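You operate a simulated robot arm through the tools that you are given. There is no shell and no other tool. Be economical: measure what you need, move in short steps, check, and stop when the job is done.

The job below is to be done with a simulated two-armed robot. You get a single attempt, and the scene is never put back.

Task
Put the plate card in the silver tray. Then take the cap off the blue-capped bottle and lay it down on the black bench. Then take the clear jar on the top of the drawer unit and put it away on the slate bench. Then fetch the small beaker and stand it on the top of the black mat. Then put three of the beakers from the olive bench on the tiled bench. Then take the slide from the top of the island bench and put it on the purple tray. Then take the full teal carton on the top of the island bench and put it away on the lower shelf of the glove stand. Then put the purple cartridge on the slate bench. Then take the purple wipe pack on the violet bench and put it away on the fourth shelf from the bottom of the steel shelving. Then take the blue-handled jug and put it on the second shelf from the bottom of the steel shelving. The order counts. Set down upright: clear jar, small beaker, beaker, full teal carton, purple cartridge, blue-handled jug.

It is judged by the outcome, as a careful person would: the job done as asked, and still so three seconds after it is handed in. It fails if anything else is knocked over, pushed out of place, dropped, spilled or broken. A push-on lid holds only when it is set on centred and level and pressed home; a screw cap is set on level and turned clockwise until tight.

Robot
Two 7-joint arms with two-finger parallel grippers on one trunk, on a base that drives. Base frame: it is fixed to the floor where the robot stands at the start and does not move with it; the origin is under the middle of the robot, x ahead of it, y to its left, z up; the surface under the hand at the start is at about z = 88. Readings come in cm, degrees, newtons and seconds.
The left shoulder is at the start at [7, 18.8, 111.5], the right one opposite. With the tool pointing down near the work surface each hand reaches from about 34 to 80 cm from the robot's upright axis, wherever it stands, measured 20 degrees to its own side. Places, roughly: beaker [450, 225, 100]; blue-capped bottle [75, 200, 100]; blue-handled jug [-150, 150, 50]; clear jar [800, -325, 50]; fourth shelf of the steel shelving [-170, -160, 130]; full teal carton [625, 175, 100]; lower shelf of the glove stand (52x12 cm) [884, 418, 64]; plate card [50, 0, 100]; purple cartridge [675, 150, 100]; purple tray (22x19x3 cm) [610, 110, 90]; purple wipe pack [600, 425, 100]; second shelf of the steel shelving [-170, -160, 60]; silver tray (26x18x4 cm) [-160, -120, 60]; slate bench [690, 500, 90]; slide [600, 150, 100]; small beaker (5x5x8 cm) [440, 190, 90]; tiled bench [430, -60, 90]; top of the black mat (20x20 cm) [656, 104, 88]. Payload 3.91 kg a hand.
The tool frame of a hand sits at the grasp point between the pads (the TCP): z along the fingers, y along the line on which they close. The tips reach 3 cm beyond it. Largest opening 11 cm; finger width 2, thickness 1; the body of the gripper, 4.8 by 11.2 cm, starts 5.5 cm behind the TCP.
Orientation is that of the tool frame in the base frame, as a unit quaternion [w, x, y, z]. With the fingers straight down and closing along the base's y, the tool's x points along the base's -x, its y along +y and its z along -z.

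Tools
- The arms move only by the tool drive_tool. It takes "left_increments", "right_increments" or both (then of equal length, played together; a hand with none holds still); each is a list of rows, each a list of 2 entries, a list of its own where there are three numbers: the shift along the tool's x, y, z in units of 25 mm (1.0 is 25 mm), then the turn, a rotation vector about the tool's x, y, z in units of 4 degrees (1.0 is 4 degrees). In form: [[[x, y, z], [rx, ry, rz]], ...]. A call has 1 to 20 rows; each row shifts and turns the commanded pose from where the row before left it, along the tool's axes as they then stand. "left_jaw" and "right_jaw" are, for a hand that has rows, the closure, from 0 (fully open) to 1 (shut), set as the call begins (left out, the last holds). A call with a number of a shift or a turn outside -1 to 1 is refused whole. Rows are played at 5 a second. More than 5 cm and 8.6 degrees between two rows, or a gripper value outside its range, and nothing of the call is played. Where a pose cannot be reached the arm comes as near as it can. A force on the tool above 40 N (or 10 N above the force at the start of the call, whichever is more), or a blocked arm, ends the call early, and 0.2 s more pass. The fingers move at their own pace (about 7.2 cm/s each) and stop on an object; they squeeze with about 25 N. The grip force told is the motor's: it shows also when the fingers shut on nothing. Time passes only in rows, and 0.2 s behind the last, so rows that do not move let the fingers close. The reply holds the time, the measured pose of the TCP, the force on the tool along the base axes, the opening and the grip force, in the units named above and with some noise, with the torque about the TCP (base axes, N m) and any sound that the robot's microphone picked up.
- Cameras (640 x 400 px; columns grow to the right, rows downward): "scene" is now at [12.99, 2.63, 133.65]; the picture's right is [0.32, -0.95, 0.00], its down [-0.59, -0.20, -0.78] and it looks along [0.74, 0.25, -0.63] (base axes); focal length 272 px, centre (320, 200). "left" rides on the left gripper at [7.2, -1.7, -10.3] in its tool frame; the picture's right is [0.23, 0.97, 0.00], its down [-0.76, 0.18, -0.62] and it looks along [-0.61, 0.14, 0.78] (tool axes); focal length 222 px, centre (320, 200). "right" rides on the right gripper at [7.2, 1.7, -10.3] in its tool frame; the picture's right is [-0.23, 0.97, 0.00], its down [-0.76, -0.18, -0.62] and it looks along [-0.61, -0.14, 0.78] (tool axes); focal length 222 px, centre (320, 200). There is no depth. A picture from a camera that has moved, and an enlarged one, comes with that camera's place and axes in the base frame and with its lens.
- snapshot(camera): a new picture of that camera. It takes no simulated time.
- lift_body(by): slides the trunk up (or, below 0, down) by that many cm; the arms and the scene camera ride with it, the base frame stays. It gives what a move gives, with no picture.
- base_move(legs): drives the robot by 1 to 6 legs, each [ahead, turn to the left] in cm and degrees, along the robot's own axes; the way and the turn of a leg run together, so that a leg with both is an arc; at most 150 cm and 180 degrees a leg. The arms and the cameras ride along, it lands a little off, and it stops where it bumps. It gives what a move gives.
- pan_tilt(pan, tilt): turns the head with the scene camera to pan (to the left, within 86 degrees either way) and tilt (down, from -29 to 69), counted from straight ahead of the robot. It gives what a move gives.
- enlarge(camera, box): a new picture of the part [left, top, right, bottom] of that camera's present view, enlarged. It takes no simulated time.
- sign_off(): hands the job in; it is judged then, once.

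Work in short steps. Places have to be worked out from the pictures, the camera data and where the tool is seen: move nearer, look again, correct. Check each grasp and each placing, and mend what went wrong. You have 556 turns and 356 pictures in all, those below and enlarged ones among them. Open the grippers and draw the arms clear of the work before you hand the job in, unless the task says otherwise; then end with one line.

The tools are called by a JSON object that holds its "fn" and its "kwargs". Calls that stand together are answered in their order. drive_tool: Moves the arms, as the interface text tells. Its arguments: {"type":"object","properties":{"left_increments":{"type":"array"},"left_jaw":{"type":"number"},"right_increments":{"type":"array"},"right_jaw":{"type":"number"}},"required":[]} The other tools are called the same way: lift_body (by) slides the trunk up or down; base_move (legs) drives the base; pan_tilt (pan, tilt) turns the head that bears the scene camera; snapshot (camera) takes a picture; enlarge (camera, box) takes an enlarged picture of a part of a camera's view; sign_off () hands the job in.

At the start:

```text
t: 0.0
left_tool_pos: [50.42, 38.32, 107.33]
left_orientation: [0.0, 0.0, 1.0, -0.001]
left_force: [-0.1, -0.4, -0.4]
left_wrist_torque: [0.02, 0.0, -0.03]
left_opening: 10.99
left_grasp_force: 0.0
right_tool_pos: [52.57, -3.76, 114.33]
right_orientation: [0.0, 0.0, 1.0, 0.0]
right_force: [0.4, 0.2, -0.1]
right_wrist_torque: [0.01, -0.01, 0.0]
right_opening: 11.0
right_grasp_force: 0.0
trunk travel left (down, up): [-62.5, 31.5]
robot x, y, heading: [0.23, -0.41, 0.1]
head pan, tilt: [18.5, 38.8]
```

scene: 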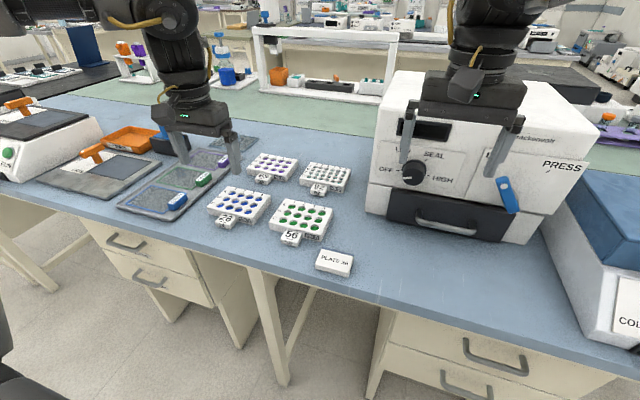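
right: 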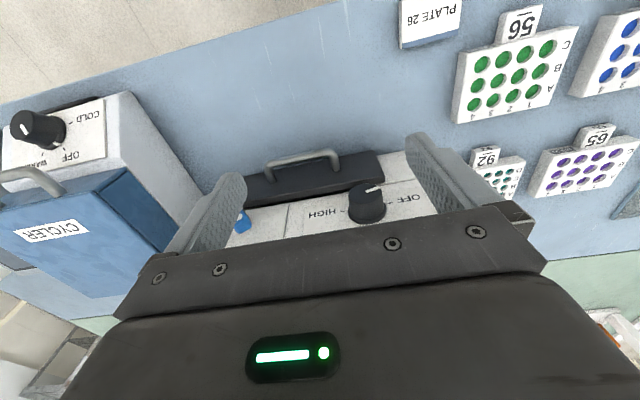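
left: 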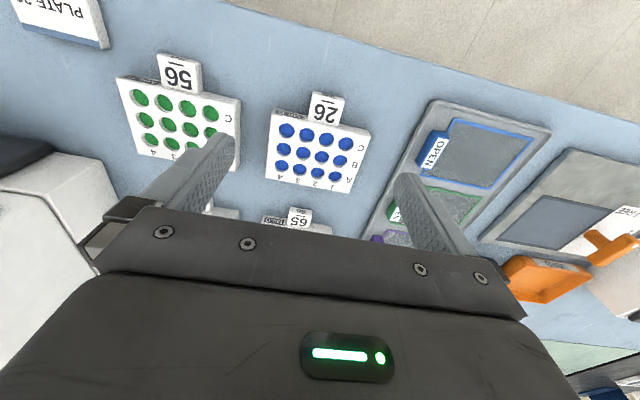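

The card labelled "PLATE 26" appears at about [47, 11, 89]. I'll look at it closer first.

{"fn": "enlarge", "kwargs": {"camera": "scene", "box": [270, 220, 400, 300]}}

{"fn": "enlarge", "kwargs": {"camera": "right", "box": [360, 0, 520, 100]}}

```text
4.92 times, centred on (335, 260) of scene
camera zoom: at [12.99, 2.63, 133.65], right [0.32, -0.95, 0.0], down [-0.59, -0.2, -0.78], along [0.74, 0.25, -0.63], focal length 1342 px, centre (246, -95)
```

zoom: 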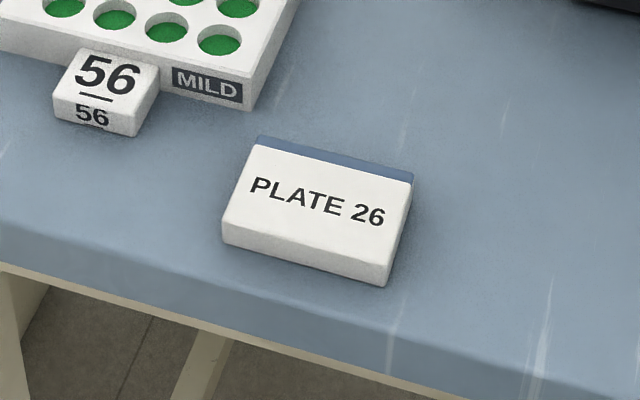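

```text
4.00 times, centred on (440, 50) of right
camera zoom: at [45.39, -2.07, 124.62], right [0.23, 0.97, 0.0], down [0.76, -0.18, 0.62], along [0.61, -0.14, -0.78], focal length 888 px, centre (-160, 800)
```

zoom: 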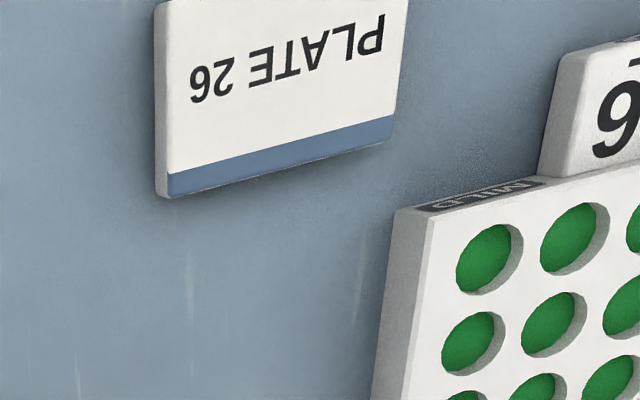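

Card corners work out to x 44.8–49.5, y 7.6–14.4, top about z 89.6. I'll move the right hand over it and down to z≈96, then look.

{"fn": "drive_tool", "kwargs": {"right_increments": [[[0.37, 0.98, 0], [0, 0, 0]], [[0.37, 0.98, 0], [0, 0, 0]], [[0.37, 0.98, 0], [0, 0, 0]], [[0.37, 0.98, 0], [0, 0, 0]], [[0.37, 0.98, 0], [0, 0, 0]], [[0.37, 0.98, 0], [0, 0, 0]], [[0, 0, 1], [0, 0, 0]], [[0, 0, 1], [0, 0, 0]], [[0, 0, 1], [0, 0, 0]], [[0, 0, 1], [0, 0, 0]], [[0, 0, 1], [0, 0, 0]], [[0, 0, 1], [0, 0, 0]], [[0, 0, 1], [0, 0, 0]]], "right_jaw": 0.15}}

{"fn": "snapshot", "kwargs": {"camera": "scene"}}

{"fn": "snapshot", "kwargs": {"camera": "right"}}

```text
t: 3.0
left_tool_pos: [50.43, 38.29, 107.22]
left_orientation: [0.0, 0.0, 1.0, 0.0]
left_force: [0.5, 0.0, 0.5]
left_wrist_torque: [-0.03, 0.0, 0.01]
left_opening: 10.99
left_grasp_force: 0.1
right_tool_pos: [48.81, 9.68, 98.55]
right_orientation: [-0.002, 0.024, 0.999, 0.027]
right_force: [-0.3, -0.1, 0.8]
right_wrist_torque: [0.04, -0.02, 0.02]
right_opening: 9.34
right_grasp_force: 0.1
trunk travel left (down, up): [-62.5, 31.5]
robot x, y, heading: [0.14, -0.02, 0.1]
head pan, tilt: [18.5, 38.8]
stopped in row 13 (right hand): the arm was blocked; the commanded pose is now the measured one
```

```text
350 pictures are left
camera scene: at [12.94, 2.6, 133.66], right [0.32, -0.95, 0.0], down [-0.59, -0.2, -0.78], along [0.74, 0.25, -0.63], focal length 272 px, centre (320, 200)
```

scene: 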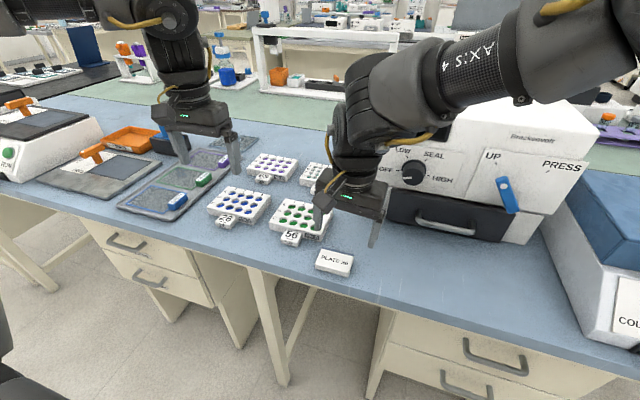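

```text
349 pictures are left
camera right: at [41.73, 11.25, 108.92], right [0.27, 0.96, 0.05], down [0.75, -0.25, 0.61], along [0.6, -0.13, -0.79], focal length 222 px, centre (320, 200)
```

right: 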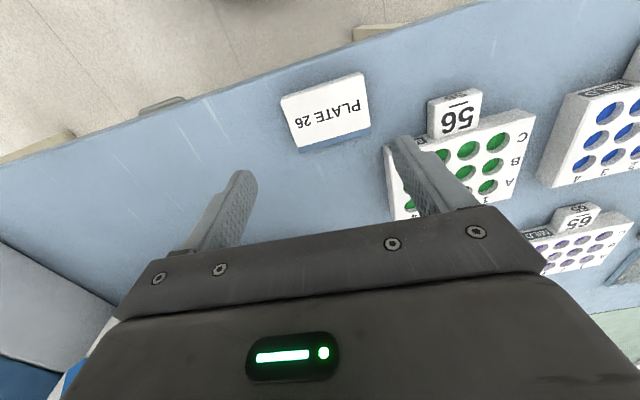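

The right arm is blocked when reaching across its body. I'll back it off to its own side and bring the left hand over the card instead.

{"fn": "drive_tool", "kwargs": {"right_increments": [[[0, 0, -1], [0.77, -0.06, -0.69]], [[0, 0, -1], [0, 0, 0]], [[0, 0, -1], [0, 0, 0]], [[0, 0, -1], [0, 0, 0]], [[0, 0, -1], [0, 0, 0]], [[0, 0, -1], [0, 0, 0]], [[-0.3, -1, 0], [0, 0, 0]], [[-0.3, -1, 0], [0, 0, 0]], [[-0.3, -1, 0], [0, 0, 0]], [[0, -1, 0], [0, 0, 0]], [[0, -1, 0], [0, 0, 0]], [[0, -1, 0], [0, 0, 0]], [[0, 0, 0], [0, 0, 0]], [[0, 0, 0], [0, 0, 0]], [[0, 0, 0], [0, 0, 0]], [[0, 0, 0], [0, 0, 0]], [[0, 0, 0], [0, 0, 0]], [[0, 0, 0], [0, 0, 0]], [[0, 0, 0], [0, 0, 0]]], "left_increments": [[[0, 0, 0], [0, 0, 0]], [[0, 0, 0], [0, 0, 0]], [[0, 0, 0], [0, 0, 0]], [[0, 0, 0], [0, 0, 0]], [[0, 0, 0], [0, 0, 0]], [[0, 0, 0], [0, 0, 0]], [[0, 0, 0], [0, 0, 0]], [[0, 0, 0], [0, 0, 0]], [[0.121, -0.993, 0], [0, 0, 0]], [[0.121, -0.993, 0], [0, 0, 0]], [[0.121, -0.993, 0], [0, 0, 0]], [[0.121, -0.993, 0], [0, 0, 0]], [[0.121, -0.993, 0], [0, 0, 0]], [[0.121, -0.993, 0], [0, 0, 0]], [[0.121, -0.993, 0], [0, 0, 0]], [[0.121, -0.993, 0], [0, 0, 0]], [[0.121, -0.993, 0], [0, 0, 0]], [[0.121, -0.993, 0], [0, 0, 0]], [[0.121, -0.993, 0], [0, 0, 0]]], "left_jaw": 0.15}}

{"fn": "snapshot", "kwargs": {"camera": "scene"}}

{"fn": "snapshot", "kwargs": {"camera": "left"}}

```text
t: 4.0
left_tool_pos: [50.4, 38.16, 107.34]
left_orientation: [-0.001, 0.0, 1.0, 0.0]
left_force: [0.0, 0.1, -0.2]
left_wrist_torque: [0.01, 0.03, 0.01]
left_opening: 9.36
left_grasp_force: 0.1
right_tool_pos: [48.92, 8.72, 103.08]
right_orientation: [-0.074, 0.014, 0.997, 0.011]
right_force: [-0.1, 1.0, -0.7]
right_wrist_torque: [0.0, 0.0, -0.04]
right_opening: 9.35
right_grasp_force: 0.0
trunk travel left (down, up): [-62.5, 31.5]
robot x, y, heading: [0.05, -0.16, 0.2]
head pan, tilt: [18.5, 38.8]
stopped in row 5 (right hand): the arm was blocked; the commanded pose is now the measured one
```

```text
348 pictures are left
camera scene: at [12.99, 2.6, 133.65], right [0.32, -0.95, 0.0], down [-0.59, -0.2, -0.78], along [0.74, 0.25, -0.63], focal length 272 px, centre (320, 200)
```

scene: 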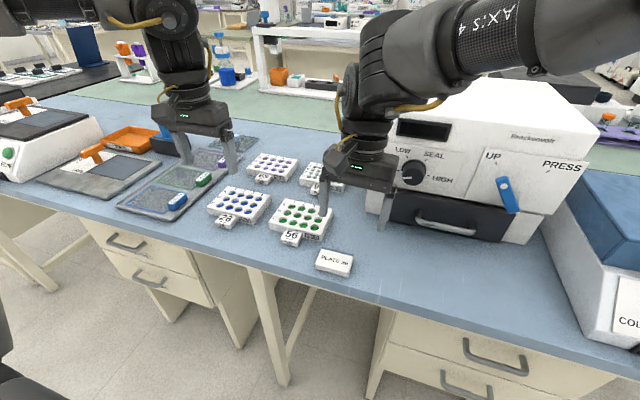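

```text
347 pictures are left
camera left: at [43.24, 36.49, 117.72], right [-0.23, 0.97, 0.0], down [0.76, 0.18, 0.62], along [0.61, 0.14, -0.78], focal length 222 px, centre (320, 200)
```

left: 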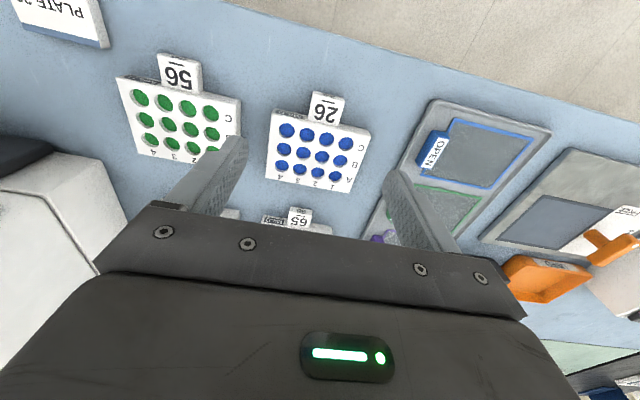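

Still jammed near a joint limit; I'll move the hand sideways toward its own side, then up.

{"fn": "drive_tool", "kwargs": {"right_increments": [[[0, -0.5, 0], [0, 0, 0]], [[0, -1, -0.2], [0, 0, 0]], [[0, -1, -0.4], [0, 0, 0]], [[0, -1, -0.6], [0, 0, 0]], [[0, -1, -0.8], [0, 0, 0]], [[0, -1, -0.8], [0, 0, 0]], [[0, -0.5, -0.8], [0, 0, 0]]]}}

```text
t: 5.6
left_tool_pos: [50.32, 38.26, 107.35]
left_orientation: [0.0, 0.0, 1.0, 0.0]
left_force: [0.3, -0.2, 0.3]
left_wrist_torque: [0.01, -0.01, 0.0]
left_opening: 9.33
left_grasp_force: 0.0
right_tool_pos: [49.58, -6.19, 111.92]
right_orientation: [-0.073, 0.012, 0.997, 0.008]
right_force: [0.6, -1.1, -0.7]
right_wrist_torque: [0.03, -0.03, -0.01]
right_opening: 9.35
right_grasp_force: 0.1
trunk travel left (down, up): [-62.5, 31.5]
robot x, y, heading: [0.17, -0.18, -0.2]
head pan, tilt: [18.5, 38.8]
```

Free now. I'll level the right hand, move it aside, and bring the left hand over the card.

{"fn": "drive_tool", "kwargs": {"right_increments": [[[0, -1, -0.3], [0.08, -0.7, -0.11]], [[0, -1, -0.3], [0.08, -0.7, -0.11]], [[0, -0.5, -0.3], [0.08, -0.7, -0.11]], [[0, 0, 0], [0, 0, 0]], [[0, 0, 0], [0, 0, 0]], [[0, 0, 0], [0, 0, 0]], [[0, 0, 0], [0, 0, 0]], [[0, 0, 0], [0, 0, 0]], [[0, 0, 0], [0, 0, 0]], [[0, 0, 0], [0, 0, 0]], [[0, 0, 0], [0, 0, 0]], [[0, 0, 0], [0, 0, 0]], [[0, 0, 0], [0, 0, 0]], [[0, 0, 0], [0, 0, 0]], [[0, 0, 0], [0, 0, 0]]], "left_increments": [[[0.117, -0.99, 0], [0, 0, 0]], [[0.117, -0.99, 0], [0, 0, 0]], [[0.117, -0.99, 0], [0, 0, 0]], [[0.117, -0.99, 0], [0, 0, 0]], [[0.117, -0.99, 0], [0, 0, 0]], [[0.117, -0.99, 0], [0, 0, 0]], [[0.117, -0.99, 0], [0, 0, 0]], [[0.117, -0.99, 0], [0, 0, 0]], [[0.117, -0.99, 0], [0, 0, 0]], [[0.117, -0.99, 0], [0, 0, 0]], [[0.117, -0.99, 0], [0, 0, 0]], [[0, 0, 1], [0, 0, 0]], [[0, 0, 1], [0, 0, 0]], [[0, 0, 1], [0, 0, 0]], [[0, 0, 1], [0, 0, 0]]]}}

{"fn": "snapshot", "kwargs": {"camera": "scene"}}

{"fn": "snapshot", "kwargs": {"camera": "left"}}

```text
t: 8.8
left_tool_pos: [50.51, 12.89, 100.04]
left_orientation: [-0.001, 0.001, 1.0, -0.001]
left_force: [-0.6, -0.4, -0.1]
left_wrist_torque: [0.0, 0.02, 0.02]
left_opening: 9.36
left_grasp_force: 0.0
left hand out of reach, approached as far as the arm can: row 10, 11, 12, 13, 14, 15
right_tool_pos: [49.01, -11.58, 113.33]
right_orientation: [0.001, 0.0, 1.0, 0.002]
right_force: [0.6, 0.0, 0.0]
right_wrist_torque: [-0.03, 0.02, 0.02]
right_opening: 9.37
right_grasp_force: 0.1
right hand out of reach, approached as far as the arm can: row 2, 3
trunk travel left (down, up): [-62.5, 31.5]
robot x, y, heading: [0.03, -0.25, -0.0]
head pan, tilt: [18.5, 38.8]
```

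```text
346 pictures are left
camera scene: at [13.1, 2.72, 133.64], right [0.32, -0.95, 0.0], down [-0.59, -0.2, -0.78], along [0.74, 0.25, -0.63], focal length 272 px, centre (320, 200)
```

scene: 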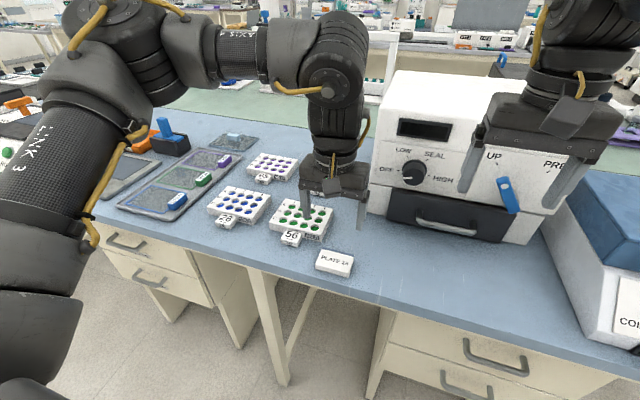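

```text
345 pictures are left
camera left: at [43.29, 11.04, 110.58], right [-0.23, 0.97, 0.0], down [0.76, 0.18, 0.62], along [0.6, 0.14, -0.78], focal length 222 px, centre (320, 200)
```

left: 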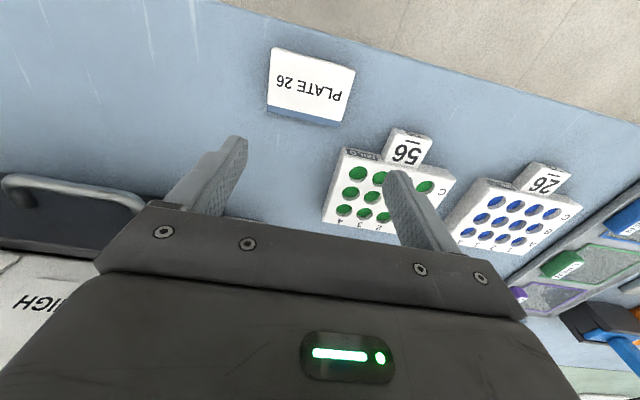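

Both arms are too folded this near the body, so I'll back the base 10 cm to give them room.

{"fn": "base_move", "kwargs": {"legs": [[-10, 0]]}}

```text
t: 10.0
left_tool_pos: [40.12, 12.8, 100.25]
left_orientation: [0.0, 0.001, 1.0, 0.0]
left_force: [-0.3, -0.3, 1.0]
left_wrist_torque: [0.0, -0.05, -0.02]
left_opening: 9.34
left_grasp_force: 0.0
right_tool_pos: [38.69, -11.69, 113.45]
right_orientation: [0.001, 0.002, 1.0, 0.001]
right_force: [-0.2, 0.4, 0.3]
right_wrist_torque: [0.0, 0.01, 0.03]
right_opening: 9.35
right_grasp_force: 0.1
trunk travel left (down, up): [-62.5, 31.5]
robot x, y, heading: [-9.81, 0.06, 0.1]
head pan, tilt: [18.5, 38.8]
```

Now bring the left hand to [47.1, 11, 96].

{"fn": "drive_tool", "kwargs": {"left_increments": [[[-0.93, -0.24, 0], [0, 0, 0]], [[-0.93, -0.24, 0], [0, 0, 0]], [[-0.93, -0.24, 0], [0, 0, 0]], [[0, 0, 0.8], [0, 0, 0]], [[0, 0, 0.8], [0, 0, 0]]]}}

{"fn": "snapshot", "kwargs": {"camera": "left"}}

```text
t: 11.2
left_tool_pos: [47.12, 10.96, 96.26]
left_orientation: [0.0, 0.001, 1.0, 0.0]
left_force: [-0.5, 0.4, -0.1]
left_wrist_torque: [0.03, 0.02, -0.01]
left_opening: 9.34
left_grasp_force: 0.1
right_tool_pos: [38.71, -11.75, 113.38]
right_orientation: [0.001, 0.001, 1.0, 0.001]
right_force: [0.3, 0.7, 0.8]
right_wrist_torque: [-0.01, -0.01, 0.02]
right_opening: 9.36
right_grasp_force: 0.1
trunk travel left (down, up): [-62.5, 31.5]
robot x, y, heading: [-10.32, -0.14, 0.0]
head pan, tilt: [18.5, 38.8]
```

```text
344 pictures are left
camera left: at [39.98, 9.16, 106.72], right [-0.23, 0.97, 0.0], down [0.76, 0.18, 0.62], along [0.61, 0.14, -0.78], focal length 222 px, centre (320, 200)
```

left: 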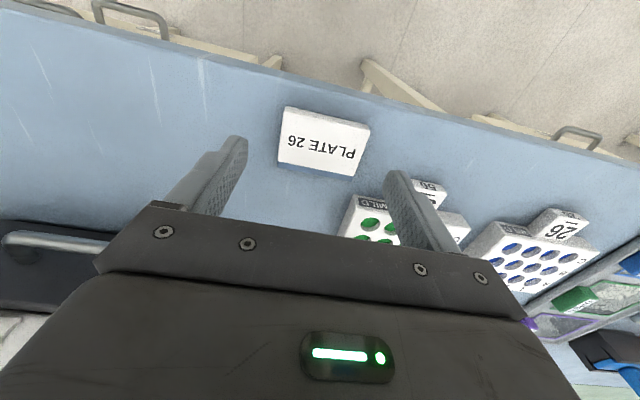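

Position agrees. Lower to TCP z≈91.3 and close.

{"fn": "drive_tool", "kwargs": {"left_increments": [[[0, 0, 0.7], [0, 0, 0]], [[0, 0, 0.7], [0, 0, 0]], [[0, 0, 0.55], [0, 0, 0]]]}}

{"fn": "drive_tool", "kwargs": {"left_increments": [[[0, 0, 0], [0, 0, 0]], [[0, 0, 0], [0, 0, 0]], [[0, 0, 0], [0, 0, 0]], [[0, 0, 0], [0, 0, 0]], [[0, 0, -0.5], [0, 0, 0]], [[0, 0, -1], [0, 0, 0]], [[0, 0, -1], [0, 0, 0]], [[0, 0, -1], [0, 0, 0]], [[0, 0, -1], [0, 0, 0]], [[0, 0, -1], [0, 0, 0]]], "left_jaw": 1}}

{"fn": "snapshot", "kwargs": {"camera": "left"}}

```text
t: 12.0
left_tool_pos: [47.21, 10.76, 91.48]
left_orientation: [-0.001, 0.001, 1.0, 0.0]
left_force: [0.2, -0.1, 0.0]
left_wrist_torque: [0.03, 0.01, 0.03]
left_opening: 9.35
left_grasp_force: 0.1
right_tool_pos: [38.74, -11.74, 113.47]
right_orientation: [0.001, 0.003, 1.0, 0.002]
right_force: [-0.3, -0.1, 0.0]
right_wrist_torque: [-0.01, 0.03, -0.03]
right_opening: 9.34
right_grasp_force: 0.1
trunk travel left (down, up): [-62.5, 31.5]
robot x, y, heading: [-10.02, -0.0, -0.1]
head pan, tilt: [18.5, 38.8]
```

```text
t: 14.2
left_tool_pos: [47.17, 10.67, 105.24]
left_orientation: [-0.001, 0.001, 1.0, 0.0]
left_force: [-0.3, 0.8, -1.3]
left_wrist_torque: [-0.02, 0.04, 0.0]
left_opening: 6.91
left_grasp_force: 24.6
right_tool_pos: [38.62, -11.82, 113.45]
right_orientation: [0.001, 0.003, 1.0, 0.002]
right_force: [1.1, -0.1, -0.4]
right_wrist_torque: [0.01, -0.04, -0.04]
right_opening: 9.34
right_grasp_force: 0.0
trunk travel left (down, up): [-62.5, 31.5]
robot x, y, heading: [-10.09, 0.25, -0.4]
head pan, tilt: [18.5, 38.8]
```

```text
343 pictures are left
camera left: at [39.96, 8.88, 115.66], right [-0.22, 0.97, 0.0], down [0.76, 0.18, 0.62], along [0.61, 0.14, -0.78], focal length 222 px, centre (320, 200)
```

left: 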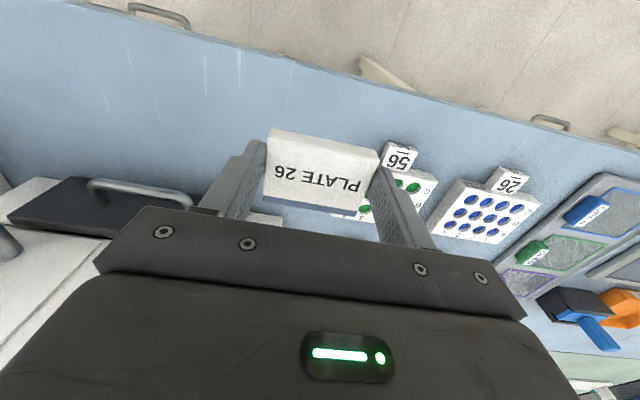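

Card is held. I'll look around to both sides before driving to the silver tray.

{"fn": "pan_tilt", "kwargs": {"pan": -86, "tilt": 22}}

{"fn": "snapshot", "kwargs": {"camera": "scene"}}

{"fn": "pan_tilt", "kwargs": {"pan": 86, "tilt": 22}}

{"fn": "snapshot", "kwargs": {"camera": "scene"}}

```text
t: 16.0
left_tool_pos: [47.23, 10.69, 105.18]
left_orientation: [-0.001, 0.0, 1.0, -0.001]
left_force: [-0.9, 0.5, -0.7]
left_wrist_torque: [-0.01, 0.02, 0.02]
left_opening: 6.92
left_grasp_force: 25.4
right_tool_pos: [38.66, -11.73, 113.42]
right_orientation: [0.001, 0.002, 1.0, 0.001]
right_force: [0.2, 0.3, -0.7]
right_wrist_torque: [0.04, 0.01, 0.0]
right_opening: 9.36
right_grasp_force: 0.0
trunk travel left (down, up): [-62.5, 31.5]
robot x, y, heading: [-9.97, -0.16, -0.0]
head pan, tilt: [-85.9, 22.0]
```

```text
342 pictures are left
camera scene: at [-4.6, -9.37, 136.28], right [-1.0, -0.07, 0.0], down [-0.03, 0.37, -0.93], along [0.07, -0.92, -0.37], focal length 272 px, centre (320, 200)
```

scene: 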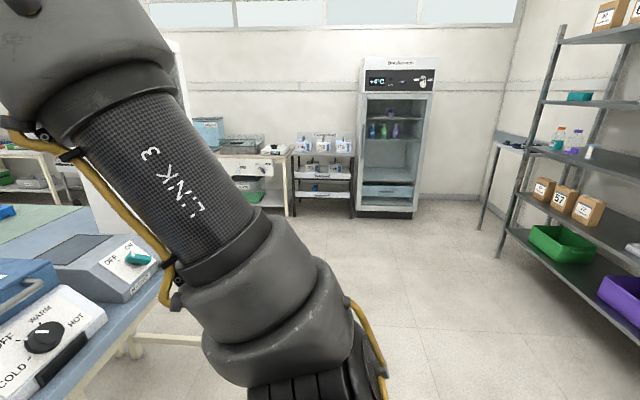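

```text
t: 18.6
left_tool_pos: [47.14, 10.62, 105.11]
left_orientation: [-0.001, 0.001, 1.0, 0.001]
left_force: [0.6, -0.3, -0.4]
left_wrist_torque: [-0.03, 0.0, 0.0]
left_opening: 6.88
left_grasp_force: 25.1
right_tool_pos: [38.73, -11.73, 113.36]
right_orientation: [0.001, 0.002, 1.0, 0.0]
right_force: [-0.2, -0.5, -0.6]
right_wrist_torque: [-0.01, -0.03, 0.02]
right_opening: 9.32
right_grasp_force: 0.1
trunk travel left (down, up): [-62.5, 31.5]
robot x, y, heading: [-10.04, -0.05, 0.0]
head pan, tilt: [85.9, 22.0]
```

```text
341 pictures are left
camera scene: at [-4.59, 9.14, 136.28], right [1.0, -0.07, 0.0], down [-0.03, -0.37, -0.93], along [0.07, 0.92, -0.37], focal length 272 px, centre (320, 200)
```

scene: 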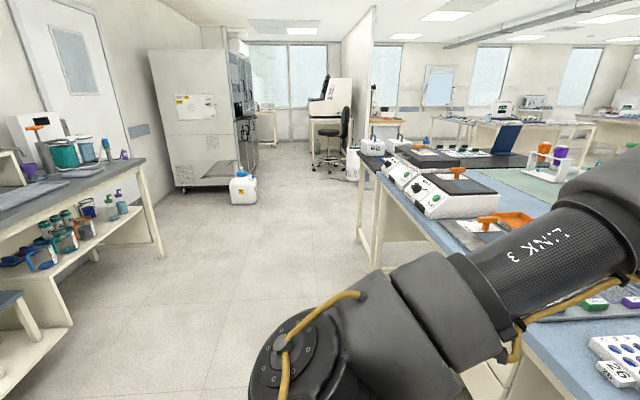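

The shelving stands behind right. Back out, turn right and drive part way, then look.

{"fn": "base_move", "kwargs": {"legs": [[-40, 0], [0, -95], [100, 0]]}}

{"fn": "pan_tilt", "kwargs": {"pan": -70, "tilt": 30}}

{"fn": "snapshot", "kwargs": {"camera": "scene"}}

```text
t: 29.8
left_tool_pos: [-49.14, -156.52, 105.2]
left_orientation: [0.0, 0.731, 0.683, 0.001]
left_force: [0.7, -0.1, -1.2]
left_wrist_torque: [0.02, -0.01, 0.04]
left_opening: 6.92
left_grasp_force: 25.2
right_tool_pos: [-70.77, -146.54, 113.36]
right_orientation: [0.001, 0.731, 0.682, 0.0]
right_force: [-0.1, 0.8, 1.2]
right_wrist_torque: [0.01, -0.03, 0.01]
right_opening: 9.36
right_grasp_force: 0.0
trunk travel left (down, up): [-62.5, 31.5]
robot x, y, heading: [-55.94, -98.51, -94.0]
head pan, tilt: [85.9, 22.0]
```

```text
t: 32.2
left_tool_pos: [-49.0, -156.49, 105.12]
left_orientation: [-0.001, 0.731, 0.683, 0.001]
left_force: [-0.2, 0.1, -1.0]
left_wrist_torque: [-0.02, 0.04, 0.0]
left_opening: 6.92
left_grasp_force: 24.4
right_tool_pos: [-70.93, -146.63, 113.38]
right_orientation: [0.001, 0.731, 0.682, -0.001]
right_force: [-1.1, 0.3, 0.0]
right_wrist_torque: [0.0, 0.03, 0.01]
right_opening: 9.34
right_grasp_force: 0.2
trunk travel left (down, up): [-62.5, 31.5]
robot x, y, heading: [-55.94, -98.37, -93.7]
head pan, tilt: [-70.0, 30.0]
```

```text
340 pictures are left
camera scene: at [-65.16, -106.24, 135.0], right [-0.28, 0.96, 0.0], down [0.48, 0.14, -0.87], along [-0.83, -0.24, -0.5], focal length 272 px, centre (320, 200)
```

scene: 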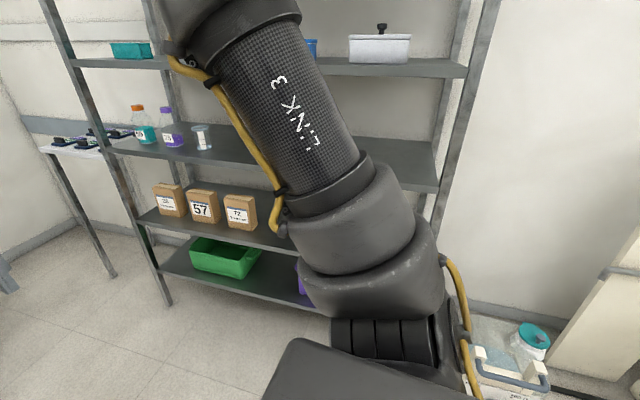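

Turn to face the shelving and look at the second shelf.

{"fn": "base_move", "kwargs": {"legs": [[0, -86]]}}

{"fn": "pan_tilt", "kwargs": {"pan": 0, "tilt": 38}}

{"fn": "snapshot", "kwargs": {"camera": "scene"}}

```text
t: 36.3
left_tool_pos: [-113.68, -107.29, 105.15]
left_orientation: [0.0, 1.0, -0.017, 0.001]
left_force: [1.1, -0.1, -0.8]
left_wrist_torque: [-0.01, 0.01, 0.01]
left_opening: 6.89
left_grasp_force: 24.7
right_tool_pos: [-104.46, -85.1, 113.38]
right_orientation: [0.001, 1.0, -0.02, 0.0]
right_force: [-0.9, -0.6, 0.0]
right_wrist_torque: [-0.01, -0.02, 0.03]
right_opening: 9.35
right_grasp_force: 0.2
trunk travel left (down, up): [-62.5, 31.5]
robot x, y, heading: [-56.54, -98.56, 177.9]
head pan, tilt: [-70.0, 30.0]
```

```text
t: 37.8
left_tool_pos: [-113.64, -107.25, 105.18]
left_orientation: [0.0, 1.0, -0.018, 0.001]
left_force: [-0.6, 0.1, -0.6]
left_wrist_torque: [-0.03, -0.06, -0.01]
left_opening: 6.95
left_grasp_force: 25.3
right_tool_pos: [-104.4, -85.26, 113.36]
right_orientation: [0.001, 1.0, -0.019, -0.001]
right_force: [0.2, 0.1, 0.2]
right_wrist_torque: [0.01, 0.01, 0.0]
right_opening: 9.33
right_grasp_force: 0.1
trunk travel left (down, up): [-62.5, 31.5]
robot x, y, heading: [-55.83, -98.45, 177.9]
head pan, tilt: [0.0, 38.0]
```

```text
339 pictures are left
camera scene: at [-69.81, -98.21, 133.76], right [0.04, 1.0, 0.0], down [0.62, -0.02, -0.79], along [-0.79, 0.03, -0.62], focal length 272 px, centre (320, 200)
```

scene: 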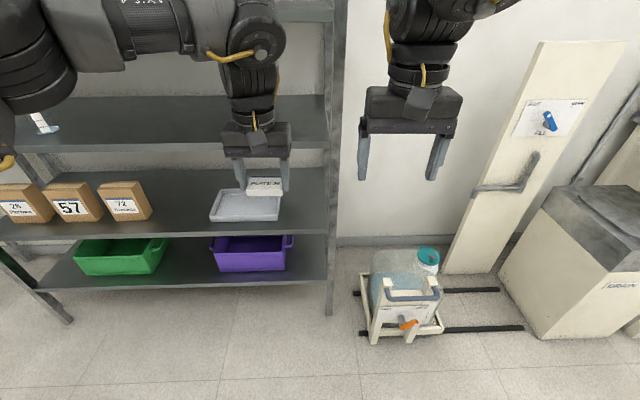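

The silver tray is on the second shelf around [-161, -126], third shelf underside about z 95. I'll lower the trunk 36 cm, then move the left hand forward-left and tilt it 45° forward; right hand moves outward away from the post.

{"fn": "lift_body", "kwargs": {"by": -36}}

{"fn": "drive_tool", "kwargs": {"left_increments": [[[-0.86, 0.97, 0], [0, 0, 0]], [[-0.86, 0.97, 0], [0, 0, 0]], [[-0.86, 0.97, 0], [0, 0, 0]], [[-0.86, 0.97, 0], [0, 0, 0]], [[-0.86, 0.97, 0], [0, 0, 0]], [[-0.86, 0.97, 0], [0, 0, 0]], [[-0.86, 0.97, 0], [0, 0, 0]], [[0, 0, 0], [0, -1, 0]], [[0, 0, 0], [0, -1, 0]], [[0, 0, 0], [0, -1, 0]], [[0, 0, 0], [0, -1, 0]], [[0, 0, 0], [0, -1, 0]], [[0, 0, 0], [0, -1, 0]], [[0, 0, 0], [0, -1, 0]], [[0, 0, 0], [0, -1, 0]], [[0, 0, 0], [0, -1, 0]], [[0, 0, 0], [0, -1, 0]], [[0, 0, 0], [0, -1, 0]]], "right_increments": [[[0, -0.8, 0], [0, 0, 0]], [[0, -0.8, 0], [0, 0, 0]], [[0, -0.8, 0], [0, 0, 0]], [[0, -0.8, 0], [0, 0, 0]], [[0, -0.8, 0], [0, 0, 0]], [[0, -0.8, 0], [0, 0, 0]], [[0, -0.8, 0], [0, 0, 0]], [[0, 0, 0], [0, 0, 0]], [[0, 0, 0], [0, 0, 0]], [[0, 0, 0], [0, 0, 0]], [[0, 0, 0], [0, 0, 0]], [[0, 0, 0], [0, 0, 0]], [[0, 0, 0], [0, 0, 0]], [[0, 0, 0], [0, 0, 0]], [[0, 0, 0], [0, 0, 0]], [[0, 0, 0], [0, 0, 0]], [[0, 0, 0], [0, 0, 0]], [[0, 0, 0], [0, 0, 0]]]}}

{"fn": "snapshot", "kwargs": {"camera": "scene"}}

```text
t: 41.2
left_tool_pos: [-113.61, -107.26, 69.24]
left_orientation: [0.0, 1.0, -0.018, 0.001]
left_force: [0.4, -0.3, -0.2]
left_wrist_torque: [-0.01, -0.01, 0.03]
left_opening: 6.91
left_grasp_force: 24.8
right_tool_pos: [-104.28, -85.04, 77.42]
right_orientation: [0.001, 1.0, -0.019, 0.0]
right_force: [0.6, 0.2, -0.9]
right_wrist_torque: [-0.01, -0.02, -0.03]
right_opening: 9.35
right_grasp_force: 0.1
trunk travel left (down, up): [-26.5, 67.5]
robot x, y, heading: [-55.71, -98.71, 178.1]
head pan, tilt: [0.0, 38.0]
```

```text
t: 45.0
left_tool_pos: [-124.03, -119.98, 69.13]
left_orientation: [-0.007, 0.927, -0.016, -0.374]
left_force: [1.2, 0.5, -1.1]
left_wrist_torque: [0.03, -0.04, 0.0]
left_opening: 6.91
left_grasp_force: 25.2
left hand out of reach, approached as far as the arm can: row 5, 6, 7
right_tool_pos: [-97.85, -79.51, 75.03]
right_orientation: [0.001, 1.0, -0.02, -0.001]
right_force: [0.6, 0.5, -0.2]
right_wrist_torque: [-0.01, -0.01, 0.02]
right_opening: 9.34
right_grasp_force: 0.0
right hand out of reach, approached as far as the arm can: row 1, 2, 3, 4, 5, 6, 7
trunk travel left (down, up): [-26.5, 67.5]
robot x, y, heading: [-56.02, -98.38, 177.9]
head pan, tilt: [0.0, 38.0]
```

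```text
338 pictures are left
camera scene: at [-69.8, -98.24, 97.77], right [0.04, 1.0, 0.0], down [0.62, -0.02, -0.79], along [-0.79, 0.03, -0.62], focal length 272 px, centre (320, 200)
```

scene: 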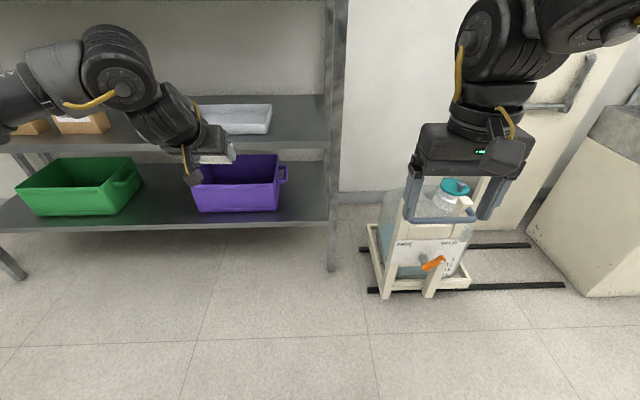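

Hand is tilted 44° and just before the shelf opening. Raise slightly and drive 22 cm closer, then look.

{"fn": "drive_tool", "kwargs": {"left_increments": [[[-0.3, 0.7, -0.3], [0, 0, 0]], [[-0.2, 0.7, -0.2], [0, 0, 0]]]}}

{"fn": "base_move", "kwargs": {"legs": [[20, 0]]}}

{"fn": "snapshot", "kwargs": {"camera": "scene"}}

{"fn": "snapshot", "kwargs": {"camera": "left"}}

```text
t: 45.6
left_tool_pos: [-124.1, -123.57, 70.94]
left_orientation: [-0.007, 0.928, -0.017, -0.373]
left_force: [0.2, -0.2, -0.6]
left_wrist_torque: [-0.01, -0.01, -0.02]
left_opening: 6.94
left_grasp_force: 25.1
right_tool_pos: [-97.76, -79.61, 74.94]
right_orientation: [0.001, 1.0, -0.02, -0.001]
right_force: [0.0, -0.3, 0.1]
right_wrist_torque: [0.01, 0.02, -0.01]
right_opening: 9.33
right_grasp_force: 0.0
trunk travel left (down, up): [-26.5, 67.5]
robot x, y, heading: [-55.87, -98.18, 178.0]
head pan, tilt: [0.0, 38.0]
```

```text
t: 47.2
left_tool_pos: [-144.31, -122.75, 70.93]
left_orientation: [-0.008, 0.928, -0.018, -0.373]
left_force: [0.1, 0.7, -2.2]
left_wrist_torque: [-0.02, 0.02, -0.01]
left_opening: 6.91
left_grasp_force: 24.8
right_tool_pos: [-118.01, -78.69, 75.05]
right_orientation: [0.001, 1.0, -0.021, -0.001]
right_force: [-0.7, 0.0, 0.0]
right_wrist_torque: [0.0, 0.01, 0.04]
right_opening: 9.36
right_grasp_force: 0.0
trunk travel left (down, up): [-26.5, 67.5]
robot x, y, heading: [-76.25, -98.39, 178.0]
head pan, tilt: [0.0, 38.0]
```

```text
337 pictures are left
camera scene: at [-90.0, -97.47, 97.75], right [0.04, 1.0, 0.0], down [0.62, -0.02, -0.79], along [-0.79, 0.03, -0.62], focal length 272 px, centre (320, 200)
```

scene: 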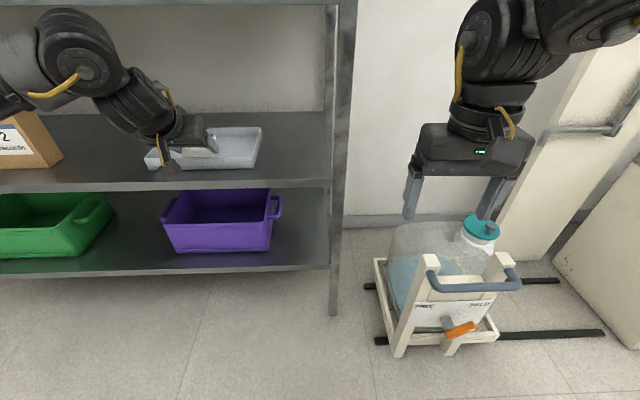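

```text
336 pictures are left
camera left: at [-131.8, -121.58, 73.35], right [0.13, -0.98, -0.16], down [-0.12, -0.17, 0.98], along [-0.98, -0.1, -0.14], focal length 222 px, centre (320, 200)
```

left: 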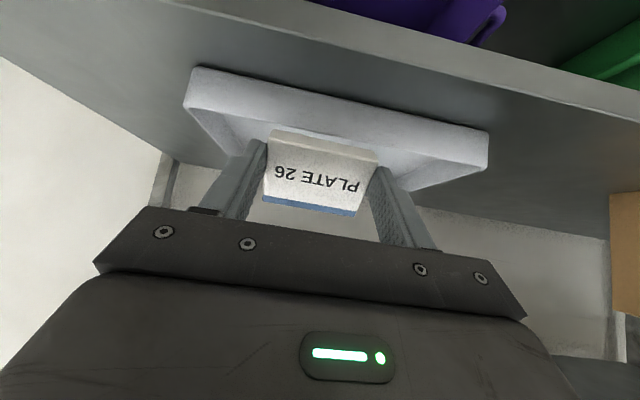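

Tray rim is about z 65, x from -150, y -111…-138. Drive 12 cm further so the card is over the tray.

{"fn": "base_move", "kwargs": {"legs": [[12, 0]]}}

{"fn": "snapshot", "kwargs": {"camera": "left"}}

{"fn": "snapshot", "kwargs": {"camera": "scene"}}

```text
t: 48.5
left_tool_pos: [-156.44, -122.39, 70.67]
left_orientation: [-0.007, 0.928, -0.018, -0.372]
left_force: [0.7, 0.4, -0.4]
left_wrist_torque: [-0.02, -0.03, 0.0]
left_opening: 6.94
left_grasp_force: 25.3
right_tool_pos: [-130.23, -78.25, 75.09]
right_orientation: [0.0, 1.0, -0.021, -0.001]
right_force: [0.1, 0.2, -0.1]
right_wrist_torque: [-0.01, 0.0, 0.01]
right_opening: 9.34
right_grasp_force: 0.1
trunk travel left (down, up): [-26.5, 67.5]
robot x, y, heading: [-88.58, -97.35, 177.9]
head pan, tilt: [0.0, 38.0]
```

```text
335 pictures are left
camera left: at [-143.93, -121.19, 73.18], right [0.13, -0.98, -0.16], down [-0.13, -0.17, 0.98], along [-0.98, -0.1, -0.15], focal length 222 px, centre (320, 200)
```

left: 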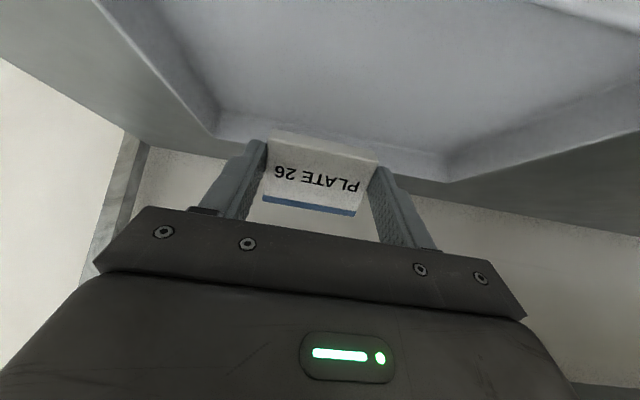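

```text
334 pictures are left
camera scene: at [-102.15, -97.07, 97.72], right [0.04, 1.0, 0.0], down [0.62, -0.02, -0.79], along [-0.79, 0.03, -0.62], focal length 272 px, centre (320, 200)
```

scene: 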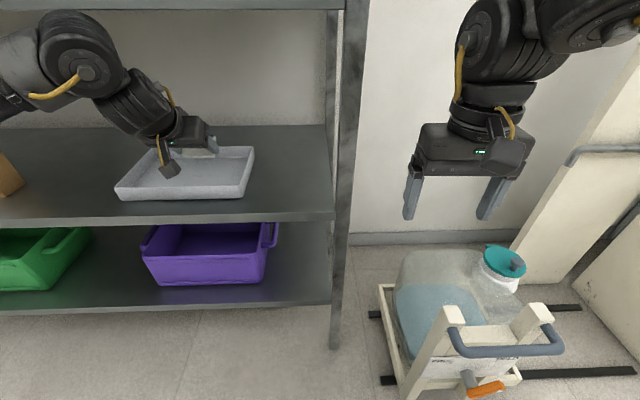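

Card is over the tray centre. Lower 4 cm and check.

{"fn": "drive_tool", "kwargs": {"left_increments": [[[0.28, 0, 0.29], [0, 0, 0]], [[0.28, 0, 0.29], [0, 0, 0]], [[0.28, 0, 0.29], [0, 0, 0]], [[0.28, 0, 0.29], [0, 0, 0]]]}}

{"fn": "snapshot", "kwargs": {"camera": "left"}}

```text
t: 49.5
left_tool_pos: [-156.34, -122.43, 66.63]
left_orientation: [-0.006, 0.928, -0.017, -0.372]
left_force: [-0.8, 0.0, -0.7]
left_wrist_torque: [0.0, -0.02, -0.05]
left_opening: 6.93
left_grasp_force: 25.0
right_tool_pos: [-130.16, -78.29, 75.11]
right_orientation: [0.001, 1.0, -0.021, -0.001]
right_force: [0.8, 0.4, -0.4]
right_wrist_torque: [0.01, 0.01, -0.02]
right_opening: 9.37
right_grasp_force: 0.1
trunk travel left (down, up): [-26.5, 67.5]
robot x, y, heading: [-88.64, -96.98, 177.8]
head pan, tilt: [0.0, 38.0]
```

```text
333 pictures are left
camera left: at [-143.82, -121.23, 69.15], right [0.13, -0.98, -0.16], down [-0.13, -0.17, 0.98], along [-0.98, -0.1, -0.15], focal length 222 px, centre (320, 200)
```

left: 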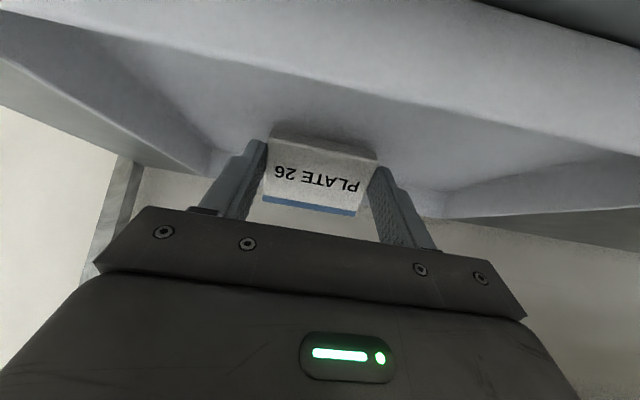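

Continue down gently until contact.

{"fn": "drive_tool", "kwargs": {"left_increments": [[[0.1, 0, 0.1], [0, 0, 0]], [[0.1, 0, 0.1], [0, 0, 0]], [[0.1, 0, 0.1], [0, 0, 0]]]}}

{"fn": "enlarge", "kwargs": {"camera": "left", "box": [200, 80, 440, 230]}}

```text
t: 50.3
left_tool_pos: [-156.22, -122.26, 66.09]
left_orientation: [-0.007, 0.926, -0.017, -0.377]
left_force: [-2.6, -3.1, 20.5]
left_wrist_torque: [-0.12, 0.38, 0.04]
left_opening: 6.94
left_grasp_force: 24.8
right_tool_pos: [-129.92, -78.31, 75.12]
right_orientation: [0.001, 1.0, -0.021, -0.002]
right_force: [0.8, -0.2, -0.1]
right_wrist_torque: [0.0, 0.0, 0.0]
right_opening: 9.37
right_grasp_force: 0.0
trunk travel left (down, up): [-26.5, 67.5]
robot x, y, heading: [-88.15, -97.13, 177.7]
head pan, tilt: [0.0, 38.0]
```

```text
2.67 times, centred on (320, 155) of left
camera zoom: at [-143.8, -121.12, 68.48], right [0.13, -0.98, -0.16], down [-0.12, -0.17, 0.98], along [-0.99, -0.11, -0.14], focal length 592 px, centre (320, 320)
```

zoom: 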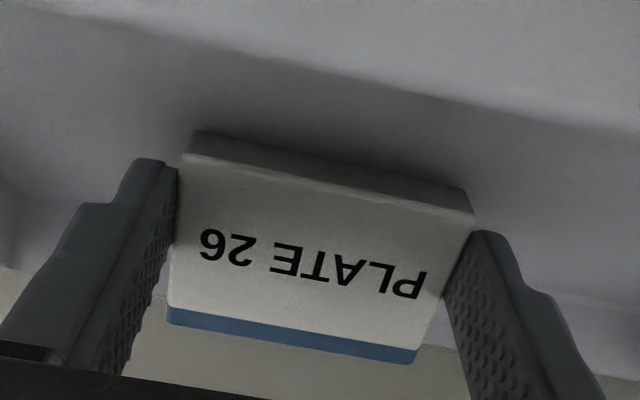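

Edge contact at 20 N. Back off slightly, flatten the tilt by 12°, touch again and release.

{"fn": "drive_tool", "kwargs": {"left_increments": [[[-0.12, 0, -0.12], [0, 0, 0]], [[0, 0, 0], [0, 1, 0]], [[0, 0, 0], [0, 1, 0]], [[0, 0, 0], [0, 1, 0]], [[0.03, 0, 0.05], [0, 0, 0]], [[0.03, 0, 0.05], [0, 0, 0]]]}}

{"fn": "drive_tool", "kwargs": {"left_increments": [[[0, 0, 0], [0, 0, 0]], [[0, 0, 0], [0, 0, 0]], [[0, 0, 0], [0, 0, 0]]], "left_jaw": 0.15}}

{"fn": "snapshot", "kwargs": {"camera": "left"}}

```text
t: 51.7
left_tool_pos: [-156.3, -122.2, 66.07]
left_orientation: [-0.005, 0.961, -0.019, -0.275]
left_force: [-4.0, 1.2, 23.2]
left_wrist_torque: [0.08, 0.29, -0.04]
left_opening: 6.92
left_grasp_force: 25.1
right_tool_pos: [-129.96, -78.14, 75.17]
right_orientation: [0.001, 1.0, -0.022, -0.003]
right_force: [0.6, -0.1, -0.1]
right_wrist_torque: [0.01, 0.0, 0.03]
right_opening: 9.37
right_grasp_force: 0.0
trunk travel left (down, up): [-26.5, 67.5]
robot x, y, heading: [-88.64, -97.14, 177.9]
head pan, tilt: [0.0, 38.0]
```

```text
t: 52.5
left_tool_pos: [-156.35, -122.37, 65.58]
left_orientation: [-0.004, 0.962, -0.019, -0.272]
left_force: [-0.2, 0.3, 0.1]
left_wrist_torque: [0.01, 0.01, -0.01]
left_opening: 9.34
left_grasp_force: 0.0
right_tool_pos: [-130.1, -78.33, 75.04]
right_orientation: [0.001, 1.0, -0.021, 0.0]
right_force: [-0.1, -0.5, -0.1]
right_wrist_torque: [-0.02, 0.01, 0.0]
right_opening: 9.36
right_grasp_force: 0.1
trunk travel left (down, up): [-26.5, 67.5]
robot x, y, heading: [-88.44, -97.75, 178.2]
head pan, tilt: [0.0, 38.0]
```

```text
331 pictures are left
camera left: at [-144.64, -121.09, 70.71], right [0.15, -0.98, -0.12], down [-0.33, -0.16, 0.93], along [-0.93, -0.11, -0.35], focal length 222 px, centre (320, 200)
```

left: 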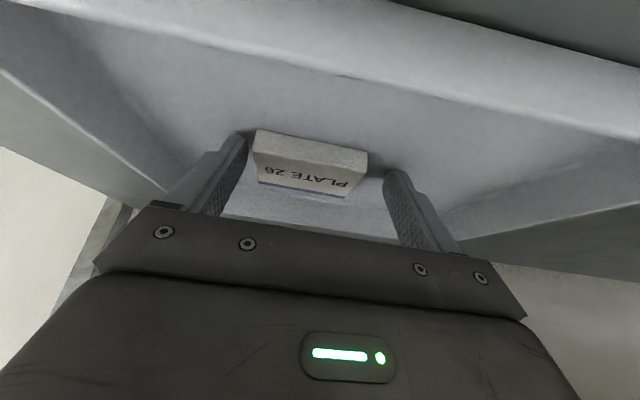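

Card lies flat in the tray. Re-tilt, raise, and back the base out.

{"fn": "drive_tool", "kwargs": {"left_increments": [[[0, 0, -0.4], [0, -1, 0]], [[0, 0, -0.4], [0, -1, 0]], [[0, 0, -0.4], [0, -1, 0]], [[-0.28, 0, -0.29], [0, 0, 0]], [[-0.28, 0, -0.29], [0, 0, 0]]]}}

{"fn": "base_move", "kwargs": {"legs": [[-35, 0]]}}

{"fn": "snapshot", "kwargs": {"camera": "scene"}}

```text
t: 53.7
left_tool_pos: [-154.49, -122.11, 70.21]
left_orientation: [-0.007, 0.928, -0.019, -0.372]
left_force: [0.2, 0.1, -0.9]
left_wrist_torque: [0.0, 0.0, -0.02]
left_opening: 9.33
left_grasp_force: 0.0
right_tool_pos: [-130.12, -78.28, 74.96]
right_orientation: [0.001, 1.0, -0.02, -0.002]
right_force: [0.3, 0.6, -0.3]
right_wrist_torque: [0.0, 0.01, 0.0]
right_opening: 9.33
right_grasp_force: 0.2
trunk travel left (down, up): [-26.5, 67.5]
robot x, y, heading: [-88.48, -97.66, 178.2]
head pan, tilt: [0.0, 38.0]
```

```text
t: 56.0
left_tool_pos: [-119.32, -123.51, 70.2]
left_orientation: [-0.008, 0.928, -0.02, -0.372]
left_force: [-0.2, 0.9, -0.3]
left_wrist_torque: [-0.01, 0.02, 0.01]
left_opening: 9.35
left_grasp_force: 0.1
right_tool_pos: [-94.65, -79.58, 75.06]
right_orientation: [0.0, 1.0, -0.022, -0.002]
right_force: [0.6, 1.4, -0.1]
right_wrist_torque: [0.01, 0.03, -0.01]
right_opening: 9.36
right_grasp_force: 0.1
trunk travel left (down, up): [-26.5, 67.5]
robot x, y, heading: [-52.54, -98.48, 177.7]
head pan, tilt: [0.0, 38.0]
```

```text
330 pictures are left
camera scene: at [-66.7, -98.32, 97.78], right [0.04, 1.0, 0.0], down [0.61, -0.02, -0.79], along [-0.79, 0.03, -0.62], focal length 272 px, centre (320, 200)
```

scene: 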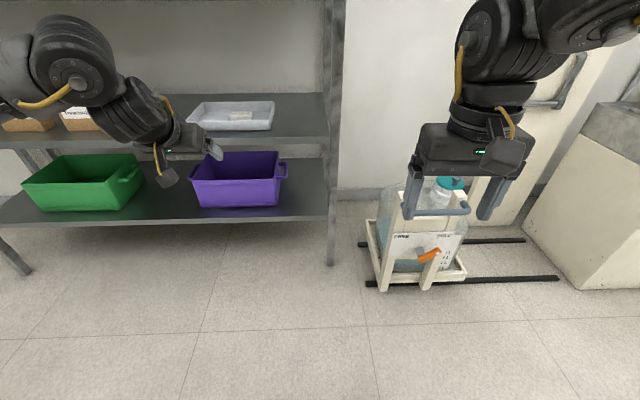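

Card is in the tray. Restore the left hand to vertical, raise the trunk, then drive toward the blue-capped bottle.

{"fn": "drive_tool", "kwargs": {"left_increments": [[[0, 0, 0], [0, 1, 0]], [[0, 0, 0], [0, 1, 0]], [[0, 0, 0], [0, 1, 0]], [[0, 0, 0], [0, 1, 0]], [[0, 0, 0], [0, 1, 0]], [[0, 0, 0], [0, 1, 0]], [[0, 0, 0], [0, 1, 0]], [[0, 0, 0], [0, 1, 0]], [[0, 0, 0], [0, 1, 0]], [[0, 0, 0], [0, 1, 0]], [[0, 0, 0], [0, 1, 0]]]}}

{"fn": "lift_body", "kwargs": {"by": 36}}

{"fn": "base_move", "kwargs": {"legs": [[0, -88], [130, 0]]}}

{"fn": "pan_tilt", "kwargs": {"pan": -40, "tilt": 25}}

{"fn": "snapshot", "kwargs": {"camera": "scene"}}

```text
t: 58.4
left_tool_pos: [-119.36, -123.43, 70.21]
left_orientation: [0.0, 1.0, -0.02, 0.001]
left_force: [0.1, 0.2, 0.3]
left_wrist_torque: [-0.01, 0.01, 0.01]
left_opening: 9.36
left_grasp_force: 0.2
right_tool_pos: [-94.76, -79.62, 75.0]
right_orientation: [0.003, 1.0, -0.022, 0.0]
right_force: [-0.7, -0.2, 0.6]
right_wrist_torque: [-0.03, 0.01, 0.02]
right_opening: 9.34
right_grasp_force: 0.0
trunk travel left (down, up): [-26.5, 67.5]
robot x, y, heading: [-52.84, -98.94, 177.8]
head pan, tilt: [0.0, 38.0]
```

```text
t: 61.9
left_tool_pos: [-119.38, -123.41, 106.24]
left_orientation: [0.0, 1.0, -0.02, 0.001]
left_force: [-0.3, 0.6, -0.2]
left_wrist_torque: [0.0, -0.02, 0.0]
left_opening: 9.36
left_grasp_force: 0.0
right_tool_pos: [-94.71, -79.48, 110.88]
right_orientation: [0.002, 1.0, -0.021, -0.001]
right_force: [0.4, 0.2, 0.1]
right_wrist_torque: [0.05, 0.0, 0.01]
right_opening: 9.36
right_grasp_force: 0.0
trunk travel left (down, up): [-62.5, 31.5]
robot x, y, heading: [-53.19, -98.63, 177.7]
head pan, tilt: [0.0, 38.0]
```

```text
t: 72.2
left_tool_pos: [-76.69, 98.48, 106.13]
left_orientation: [-0.002, -0.699, 0.715, -0.001]
left_force: [-0.3, 1.0, -0.4]
left_wrist_torque: [-0.02, 0.07, 0.01]
left_opening: 9.32
left_grasp_force: 0.1
right_tool_pos: [-32.39, 74.7, 111.01]
right_orientation: [0.0, -0.699, 0.716, 0.002]
right_force: [0.4, 0.8, 0.5]
right_wrist_torque: [-0.03, -0.01, -0.02]
right_opening: 9.34
right_grasp_force: 0.1
trunk travel left (down, up): [-62.5, 31.5]
robot x, y, heading: [-50.65, 32.29, 88.7]
head pan, tilt: [0.0, 38.0]
```

```text
t: 73.3
left_tool_pos: [-76.73, 98.58, 106.16]
left_orientation: [-0.002, -0.699, 0.715, -0.001]
left_force: [0.5, 0.2, -0.2]
left_wrist_torque: [-0.02, 0.0, 0.01]
left_opening: 9.36
left_grasp_force: 0.0
right_tool_pos: [-32.42, 74.64, 111.05]
right_orientation: [0.0, -0.697, 0.717, 0.002]
right_force: [0.2, -0.3, 0.1]
right_wrist_torque: [0.01, 0.0, -0.01]
right_opening: 9.37
right_grasp_force: 0.0
trunk travel left (down, up): [-62.5, 31.5]
robot x, y, heading: [-50.92, 32.59, 88.7]
head pan, tilt: [-40.0, 25.0]
```

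```text
329 pictures are left
camera scene: at [-44.84, 44.41, 135.8], right [0.75, -0.66, 0.0], down [-0.28, -0.32, -0.91], along [0.6, 0.68, -0.42], focal length 272 px, centre (320, 200)
```

scene: 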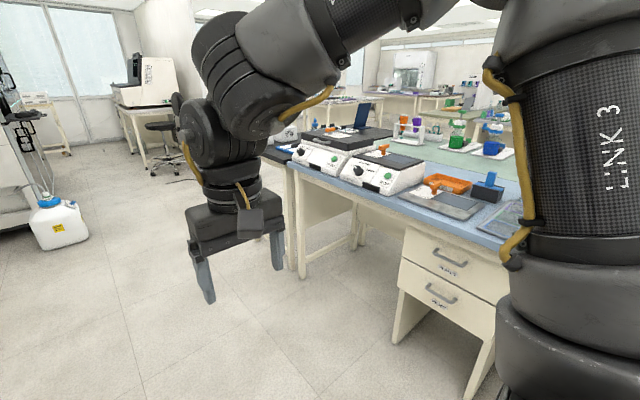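

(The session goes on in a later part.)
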